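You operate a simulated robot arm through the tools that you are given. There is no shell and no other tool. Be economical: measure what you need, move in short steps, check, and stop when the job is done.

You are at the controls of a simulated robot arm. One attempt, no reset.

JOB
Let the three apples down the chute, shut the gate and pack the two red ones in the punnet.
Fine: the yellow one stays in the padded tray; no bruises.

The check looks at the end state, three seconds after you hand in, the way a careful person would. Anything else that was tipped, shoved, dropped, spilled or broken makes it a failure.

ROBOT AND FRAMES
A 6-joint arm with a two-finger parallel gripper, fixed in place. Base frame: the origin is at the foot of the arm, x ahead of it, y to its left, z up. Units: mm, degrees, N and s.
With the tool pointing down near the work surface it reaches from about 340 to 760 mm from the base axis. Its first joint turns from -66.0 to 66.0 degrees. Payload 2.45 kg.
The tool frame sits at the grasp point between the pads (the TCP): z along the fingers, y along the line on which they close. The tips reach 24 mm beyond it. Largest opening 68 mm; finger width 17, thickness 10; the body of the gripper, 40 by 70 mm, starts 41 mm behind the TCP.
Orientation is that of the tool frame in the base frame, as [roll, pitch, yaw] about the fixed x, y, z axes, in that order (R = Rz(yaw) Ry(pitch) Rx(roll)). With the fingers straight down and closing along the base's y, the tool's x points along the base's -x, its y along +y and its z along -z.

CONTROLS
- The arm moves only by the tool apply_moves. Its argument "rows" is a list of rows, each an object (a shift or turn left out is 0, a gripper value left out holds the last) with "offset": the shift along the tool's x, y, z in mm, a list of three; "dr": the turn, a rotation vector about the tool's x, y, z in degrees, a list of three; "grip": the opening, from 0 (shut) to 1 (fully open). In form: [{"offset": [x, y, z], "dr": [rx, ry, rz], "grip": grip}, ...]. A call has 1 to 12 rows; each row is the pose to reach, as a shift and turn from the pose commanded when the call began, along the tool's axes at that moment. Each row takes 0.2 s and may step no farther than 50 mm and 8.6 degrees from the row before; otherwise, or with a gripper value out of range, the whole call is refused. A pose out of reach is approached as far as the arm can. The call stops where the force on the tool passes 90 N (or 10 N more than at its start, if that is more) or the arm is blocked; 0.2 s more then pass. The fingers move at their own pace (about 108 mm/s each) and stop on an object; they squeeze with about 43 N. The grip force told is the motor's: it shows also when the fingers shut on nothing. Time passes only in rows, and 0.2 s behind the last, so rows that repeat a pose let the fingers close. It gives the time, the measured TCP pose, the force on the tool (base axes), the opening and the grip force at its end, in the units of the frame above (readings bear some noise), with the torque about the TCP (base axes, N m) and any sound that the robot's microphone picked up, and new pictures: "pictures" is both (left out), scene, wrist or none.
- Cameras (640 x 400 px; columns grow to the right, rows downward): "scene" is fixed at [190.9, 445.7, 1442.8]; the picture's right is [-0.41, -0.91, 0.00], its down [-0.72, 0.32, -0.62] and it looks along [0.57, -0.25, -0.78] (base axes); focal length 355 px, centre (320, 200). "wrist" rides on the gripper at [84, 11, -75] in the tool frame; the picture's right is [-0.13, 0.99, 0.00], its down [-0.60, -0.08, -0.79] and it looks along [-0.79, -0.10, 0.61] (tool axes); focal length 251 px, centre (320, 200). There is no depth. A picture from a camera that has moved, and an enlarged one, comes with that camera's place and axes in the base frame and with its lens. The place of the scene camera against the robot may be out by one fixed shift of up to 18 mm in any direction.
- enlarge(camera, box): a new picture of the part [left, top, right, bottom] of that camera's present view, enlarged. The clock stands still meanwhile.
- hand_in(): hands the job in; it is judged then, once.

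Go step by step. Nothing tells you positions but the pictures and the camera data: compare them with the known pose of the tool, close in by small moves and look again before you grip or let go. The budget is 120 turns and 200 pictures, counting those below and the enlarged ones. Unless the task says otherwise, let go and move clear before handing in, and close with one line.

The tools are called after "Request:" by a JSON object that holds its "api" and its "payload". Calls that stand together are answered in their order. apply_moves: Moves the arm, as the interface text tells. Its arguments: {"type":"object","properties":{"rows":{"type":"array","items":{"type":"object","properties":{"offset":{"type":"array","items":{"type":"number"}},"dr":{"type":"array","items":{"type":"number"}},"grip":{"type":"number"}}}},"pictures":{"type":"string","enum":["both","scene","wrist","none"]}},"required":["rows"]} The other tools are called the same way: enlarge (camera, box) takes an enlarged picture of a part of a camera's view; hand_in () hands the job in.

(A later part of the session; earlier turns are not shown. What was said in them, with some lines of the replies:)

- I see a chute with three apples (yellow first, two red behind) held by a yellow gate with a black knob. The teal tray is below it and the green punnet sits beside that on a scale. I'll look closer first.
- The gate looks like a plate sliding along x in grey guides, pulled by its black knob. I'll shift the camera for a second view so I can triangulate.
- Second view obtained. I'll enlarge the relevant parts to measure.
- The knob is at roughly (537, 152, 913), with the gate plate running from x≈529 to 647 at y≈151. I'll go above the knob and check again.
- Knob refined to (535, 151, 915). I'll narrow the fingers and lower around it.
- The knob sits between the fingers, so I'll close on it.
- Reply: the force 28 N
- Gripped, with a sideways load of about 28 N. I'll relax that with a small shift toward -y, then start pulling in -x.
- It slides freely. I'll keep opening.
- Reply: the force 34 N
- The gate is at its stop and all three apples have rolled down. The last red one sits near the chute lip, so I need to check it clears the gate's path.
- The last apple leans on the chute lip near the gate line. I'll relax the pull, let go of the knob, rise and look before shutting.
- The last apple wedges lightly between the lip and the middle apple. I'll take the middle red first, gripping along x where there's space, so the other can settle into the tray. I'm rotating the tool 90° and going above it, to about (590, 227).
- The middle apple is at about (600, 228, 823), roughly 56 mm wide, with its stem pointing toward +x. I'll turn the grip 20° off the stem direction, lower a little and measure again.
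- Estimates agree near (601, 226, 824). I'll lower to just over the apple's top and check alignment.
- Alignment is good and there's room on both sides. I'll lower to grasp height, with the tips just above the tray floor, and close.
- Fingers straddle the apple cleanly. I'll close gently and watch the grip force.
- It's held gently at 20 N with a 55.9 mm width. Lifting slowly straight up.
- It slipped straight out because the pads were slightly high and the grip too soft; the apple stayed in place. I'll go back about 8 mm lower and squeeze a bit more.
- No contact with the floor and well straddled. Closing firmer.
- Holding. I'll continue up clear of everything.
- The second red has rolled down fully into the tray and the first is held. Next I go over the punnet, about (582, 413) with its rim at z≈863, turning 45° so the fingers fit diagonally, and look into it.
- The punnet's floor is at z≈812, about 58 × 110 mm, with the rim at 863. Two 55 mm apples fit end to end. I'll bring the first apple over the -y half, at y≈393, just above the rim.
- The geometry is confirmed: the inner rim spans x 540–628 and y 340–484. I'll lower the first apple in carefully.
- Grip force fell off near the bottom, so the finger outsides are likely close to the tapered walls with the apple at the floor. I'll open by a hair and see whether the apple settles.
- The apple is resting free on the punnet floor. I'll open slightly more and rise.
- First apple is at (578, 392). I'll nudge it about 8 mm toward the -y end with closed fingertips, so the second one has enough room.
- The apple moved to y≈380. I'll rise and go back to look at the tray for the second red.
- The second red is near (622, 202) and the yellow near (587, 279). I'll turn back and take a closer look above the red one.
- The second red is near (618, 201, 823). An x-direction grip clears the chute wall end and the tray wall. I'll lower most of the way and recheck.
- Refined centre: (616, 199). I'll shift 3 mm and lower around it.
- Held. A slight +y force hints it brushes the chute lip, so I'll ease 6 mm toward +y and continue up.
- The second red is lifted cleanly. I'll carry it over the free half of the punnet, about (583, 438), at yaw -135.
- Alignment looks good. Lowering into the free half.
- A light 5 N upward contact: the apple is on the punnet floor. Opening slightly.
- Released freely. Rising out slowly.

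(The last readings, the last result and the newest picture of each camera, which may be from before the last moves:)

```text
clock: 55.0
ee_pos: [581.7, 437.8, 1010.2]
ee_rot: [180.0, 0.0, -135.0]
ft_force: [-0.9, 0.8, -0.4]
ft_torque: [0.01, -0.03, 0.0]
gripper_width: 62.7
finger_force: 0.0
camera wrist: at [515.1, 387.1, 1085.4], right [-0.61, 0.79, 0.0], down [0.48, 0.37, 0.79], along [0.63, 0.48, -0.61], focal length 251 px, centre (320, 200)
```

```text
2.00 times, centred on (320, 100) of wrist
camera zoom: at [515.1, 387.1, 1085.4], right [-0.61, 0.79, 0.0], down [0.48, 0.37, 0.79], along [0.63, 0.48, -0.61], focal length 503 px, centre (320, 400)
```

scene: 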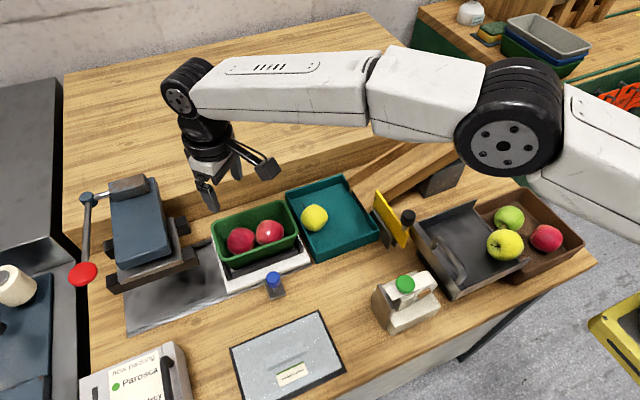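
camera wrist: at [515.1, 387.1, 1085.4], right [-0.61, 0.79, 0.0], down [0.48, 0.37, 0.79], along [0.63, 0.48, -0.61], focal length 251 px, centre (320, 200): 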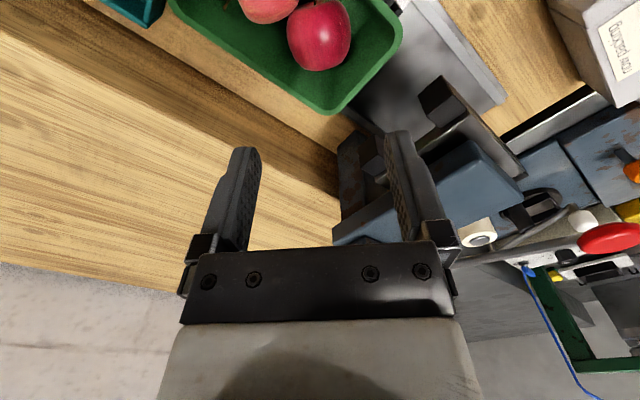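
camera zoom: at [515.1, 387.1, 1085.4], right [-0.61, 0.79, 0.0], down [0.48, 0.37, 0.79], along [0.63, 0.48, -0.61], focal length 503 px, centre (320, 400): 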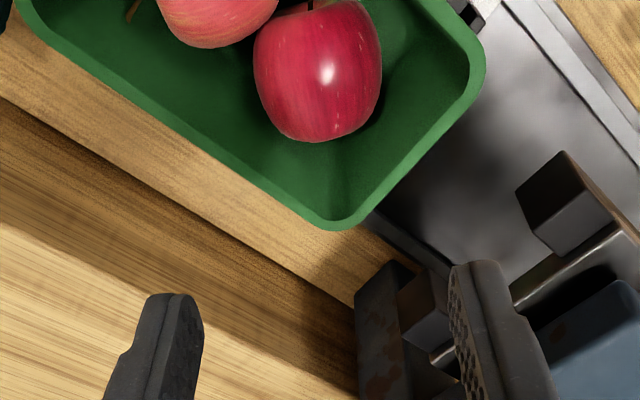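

Both reds are packed and the yellow stays in the tray. Now I'll return above the gate knob at about (455, 151) with the original orientation.

Request:
{"api": "apply_moves", "payload": {"rows": [{"offset": [41, -16, 0], "dr": [0, 0, 6]}, {"offset": [83, -32, 0], "dr": [0, 0, 12]}, {"offset": [125, -48, 0], "dr": [0, 0, 18]}, {"offset": [167, -64, 0], "dr": [0, 0, 25]}, {"offset": [209, -80, 0], "dr": [0, 0, 32]}, {"offset": [251, -97, 5], "dr": [0, 0, 39]}, {"offset": [292.7, -113, 15], "dr": [0, 0, 45]}, {"offset": [292.7, -113, 20], "dr": [0, 0, 45]}, {"offset": [292.7, -113, 20], "dr": [0, 0, 45]}]}}

Request:
{"api": "enlarge", "payload": {"camera": "wrist", "box": [200, 0, 440, 150]}}

Request:
{"api": "enlarge", "payload": {"camera": "scene", "box": [340, 150, 460, 260]}}

```text
clock: 57.0
ee_pos: [454.6, 149.2, 991.2]
ee_rot: [180.0, 0.0, 180.0]
ft_force: [0.0, 0.1, 0.6]
ft_torque: [0.02, 0.03, -0.02]
gripper_width: 62.6
finger_force: 0.1
camera wrist: at [370.3, 160.6, 1065.2], right [0.13, 0.99, 0.0], down [0.6, -0.08, 0.79], along [0.79, -0.1, -0.61], focal length 251 px, centre (320, 200)
```

scene: 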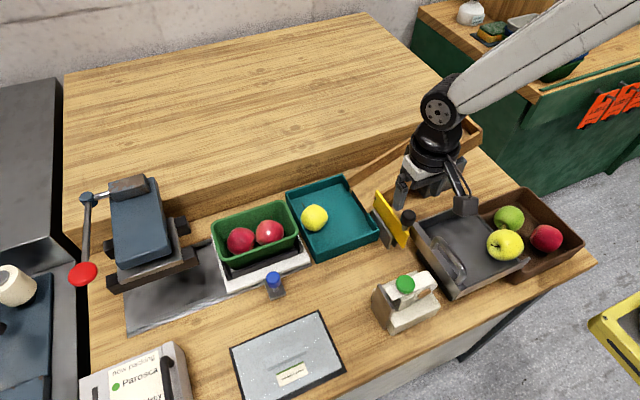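
wrist: 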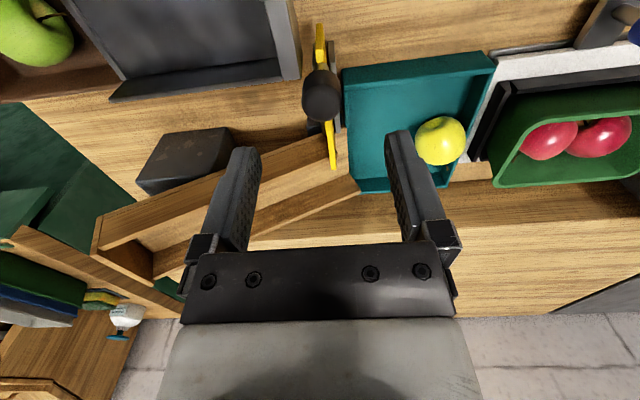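

```text
2.67 times, centred on (320, 75) of wrist
camera zoom: at [370.3, 160.6, 1065.2], right [0.13, 0.99, 0.0], down [0.6, -0.08, 0.79], along [0.79, -0.1, -0.61], focal length 670 px, centre (320, 533)
```

zoom: 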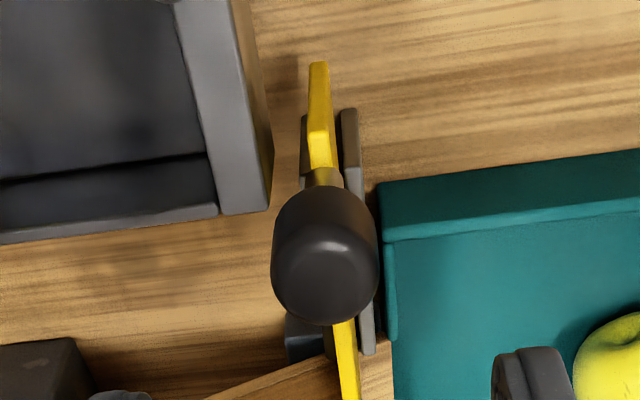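

```text
3.64 times, centred on (400, 205) of scene
camera zoom: at [190.9, 445.6, 1442.8], right [-0.41, -0.91, 0.0], down [-0.72, 0.32, -0.62], along [0.57, -0.25, -0.78], focal length 1290 px, centre (29, 182)
```

zoom: 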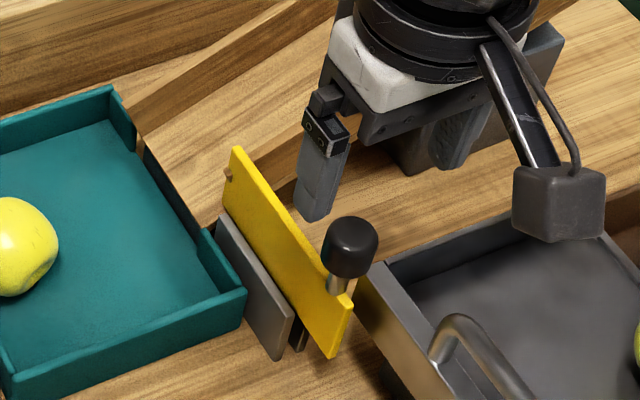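

Knob at (457, 151). I'll lower around it and grip.

Request:
{"api": "apply_moves", "payload": {"rows": [{"offset": [-1, 0.5, 25], "grip": 0.65}, {"offset": [-1, 0.5, 50], "grip": 0.65}, {"offset": [-1, 0.5, 73], "grip": 0.65}, {"offset": [-1, 0.5, 73], "grip": 0.65}, {"offset": [-1, 0.5, 73], "grip": 0.3}, {"offset": [-1, 0.5, 73], "grip": 0.3}, {"offset": [-1, 0.5, 73], "grip": 0.3}]}}

```text
clock: 58.6
ee_pos: [456.9, 151.7, 918.0]
ee_rot: [179.9, 0.0, 179.9]
ft_force: [2.2, -8.8, -0.9]
ft_torque: [-0.11, -0.03, 0.03]
gripper_width: 27.2
finger_force: 3.9
camera wrist: at [372.3, 162.2, 992.7], right [0.13, 0.99, 0.0], down [0.6, -0.08, 0.79], along [0.79, -0.1, -0.61], focal length 251 px, centre (320, 200)
```

scene: 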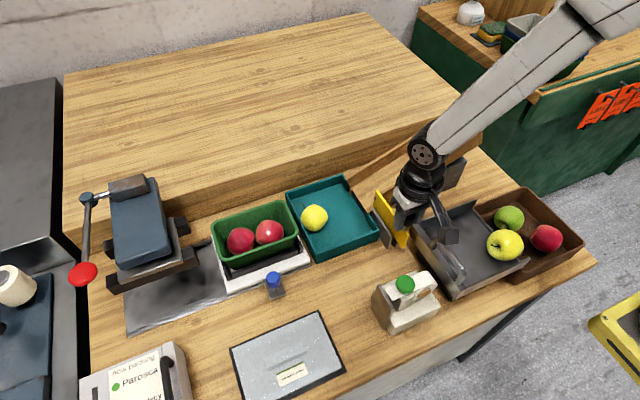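
wrist: 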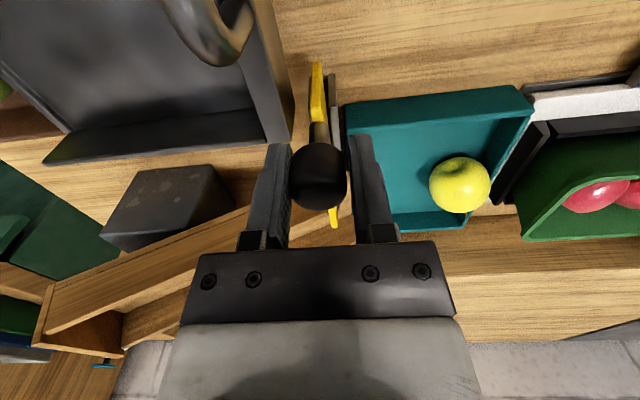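

Request:
{"api": "apply_moves", "payload": {"rows": [{"offset": [0, -1.5, 0], "grip": 0.2}, {"offset": [0, -1.5, 0], "grip": 0.2}, {"offset": [-10, -1.5, 0]}, {"offset": [-22, -1.5, 0]}, {"offset": [-34, -1.5, 0]}, {"offset": [-46, -1.5, 0]}, {"offset": [-58, -1.5, 0]}, {"offset": [-68, -1.5, 0]}, {"offset": [-75, -1.5, 0]}, {"offset": [-75, -1.5, 0]}]}}

Request:
{"api": "enlarge", "payload": {"camera": "scene", "box": [320, 130, 440, 250]}}

```text
clock: 60.8
ee_pos: [532.3, 150.5, 917.8]
ee_rot: [179.9, 0.2, -180.0]
ft_force: [1.6, 9.1, 10.2]
ft_torque: [0.09, 0.69, -0.01]
gripper_width: 25.0
finger_force: 40.2
camera wrist: at [448.5, 161.1, 992.4], right [0.13, 0.99, 0.0], down [0.6, -0.08, 0.79], along [0.79, -0.1, -0.61], focal length 251 px, centre (320, 200)
```

scene: 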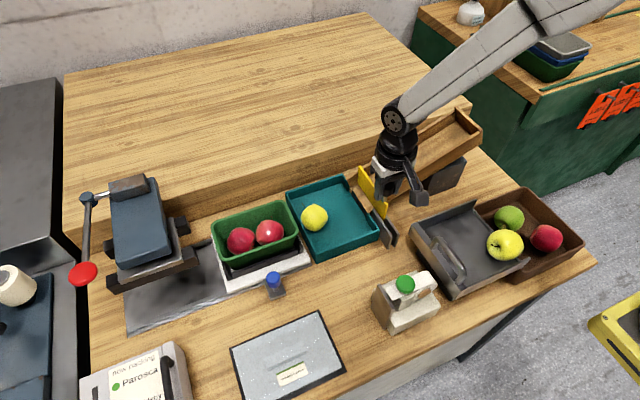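
wrist: 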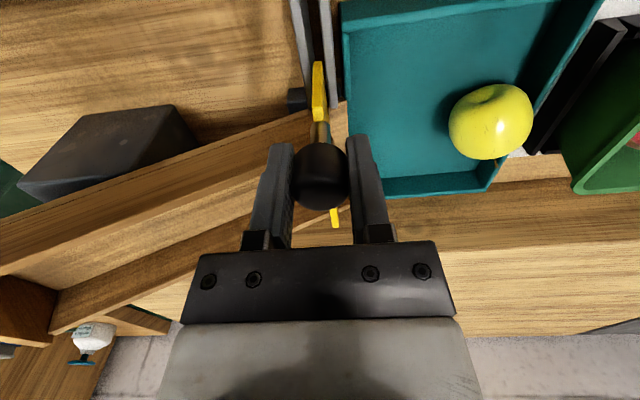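

```text
3.33 times, centred on (380, 190) of scene
camera zoom: at [190.7, 445.9, 1442.7], right [-0.41, -0.91, 0.0], down [-0.72, 0.32, -0.62], along [0.57, -0.25, -0.78], focal length 1182 px, centre (120, 233)
```

zoom: 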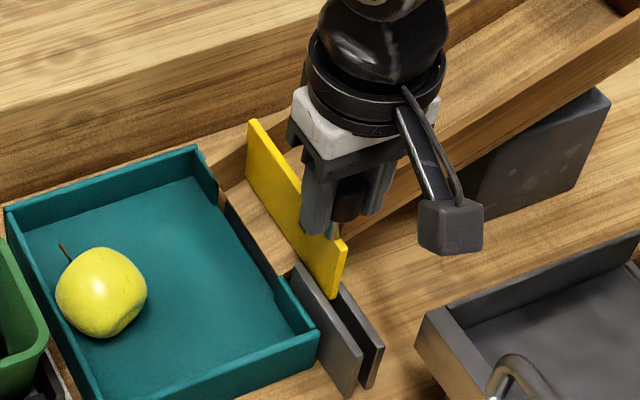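

Almost shut. I'll push gently on to the end stop.

Request:
{"api": "apply_moves", "payload": {"rows": [{"offset": [-2, 0, 0]}, {"offset": [-4, 0, 0]}, {"offset": [-6, 0, 0]}, {"offset": [-6, 0, 0]}], "pictures": "none"}}

```text
clock: 61.8
ee_pos: [535.5, 149.7, 917.2]
ee_rot: [-179.9, -0.3, -180.0]
ft_force: [-25.5, 11.0, 23.7]
ft_torque: [0.15, 0.39, 0.06]
gripper_width: 25.2
finger_force: 40.7
```

It's at the stop: -25 N in x at x≈535.5, the same as the original closed position. I'll relax, release and rise clear.

Request:
{"api": "apply_moves", "payload": {"rows": [{"offset": [2, 0, -0.5]}, {"offset": [2, 0, -0.5], "grip": 0.6}, {"offset": [2, 0, -0.5], "grip": 0.6}, {"offset": [2, 0, -25], "grip": 0.65}, {"offset": [2, 0, -65], "grip": 0.65}, {"offset": [20, 0, -105]}, {"offset": [50, 0, -140]}, {"offset": [80, 0, -170]}, {"offset": [80, 0, -170]}]}}

Request:
{"api": "enlarge", "payload": {"camera": "scene", "box": [320, 130, 440, 250]}}

Request:
{"api": "enlarge", "payload": {"camera": "wrist", "box": [180, 20, 480, 200]}}

Request:
{"api": "enlarge", "payload": {"camera": "scene", "box": [190, 160, 350, 300]}}

```text
clock: 63.8
ee_pos: [457.9, 147.1, 1086.7]
ee_rot: [-180.0, 0.1, 179.9]
ft_force: [0.3, 0.3, -0.2]
ft_torque: [0.01, 0.01, 0.0]
gripper_width: 44.1
finger_force: 0.1
camera wrist: at [373.6, 159.3, 1161.5], right [0.13, 0.99, 0.0], down [0.6, -0.08, 0.79], along [0.79, -0.1, -0.61], focal length 251 px, centre (320, 200)
```

scene: 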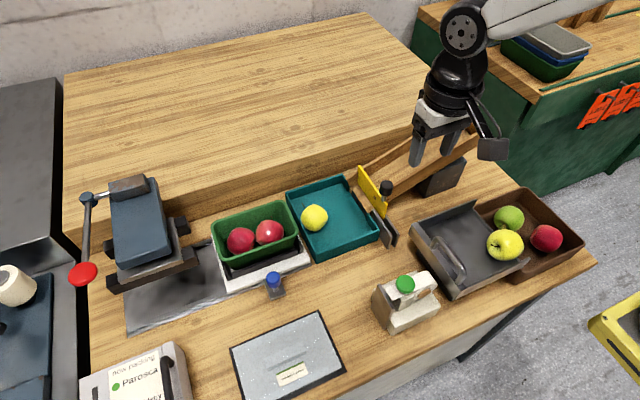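
wrist: 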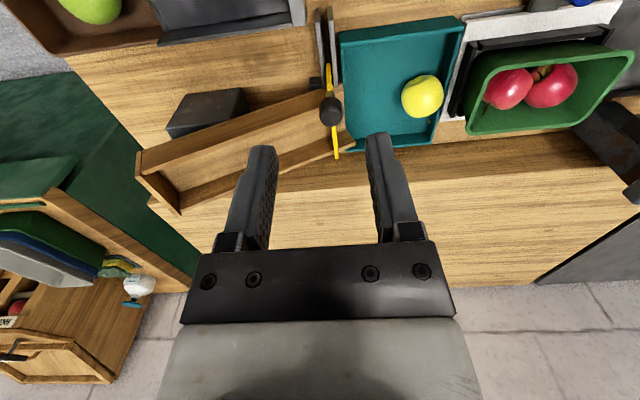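

```text
3.33 times, centred on (380, 190) of scene
camera zoom: at [190.8, 445.7, 1442.8], right [-0.41, -0.91, 0.0], down [-0.72, 0.32, -0.62], along [0.57, -0.25, -0.78], focal length 1182 px, centre (120, 233)
```

zoom: 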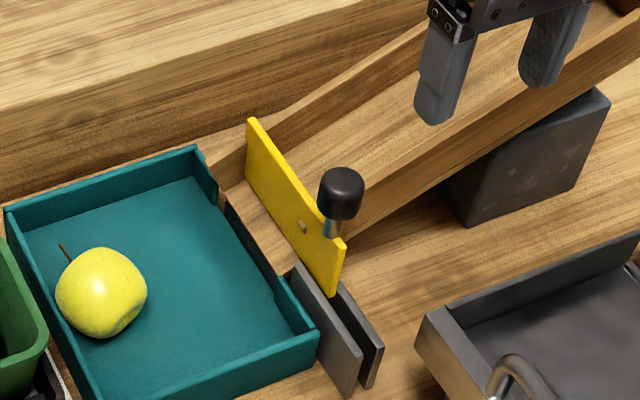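

```text
2.13 times, centred on (330, 110) of wrist
camera zoom: at [373.6, 159.3, 1161.5], right [0.13, 0.99, 0.0], down [0.6, -0.08, 0.79], along [0.79, -0.1, -0.61], focal length 536 px, centre (299, 392)
```

zoom: 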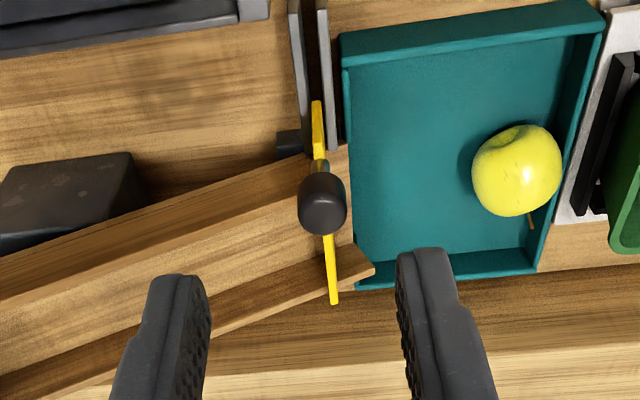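

```text
2.86 times, centred on (270, 230) of scene
camera zoom: at [190.8, 445.7, 1442.8], right [-0.41, -0.91, 0.0], down [-0.72, 0.32, -0.62], along [0.57, -0.25, -0.78], focal length 1013 px, centre (463, 114)
```

zoom: 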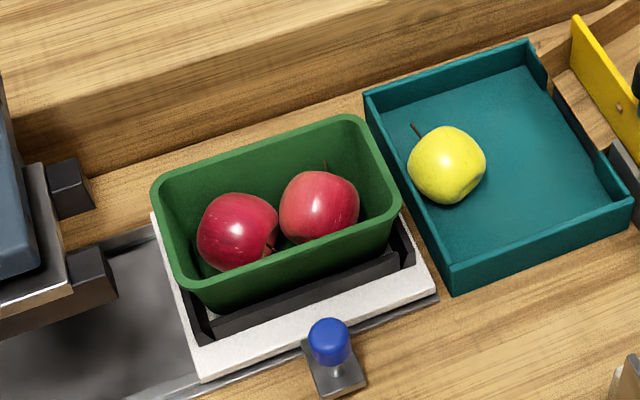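

The gate is back at its original closed spot. Both reds are in the punnet, the yellow sits in the padded tray, and the arm is clear.

Request:
{"api": "hand_in", "payload": {}}

```text
The job is handed in.
```

All three apples are down the chute and the gate is shut. The two red ones are in the punnet and the yellow one is still in the padded tray; one red slipped from the fingers at its first lift and stayed in the tray, and I saw no bruises in the pictures.
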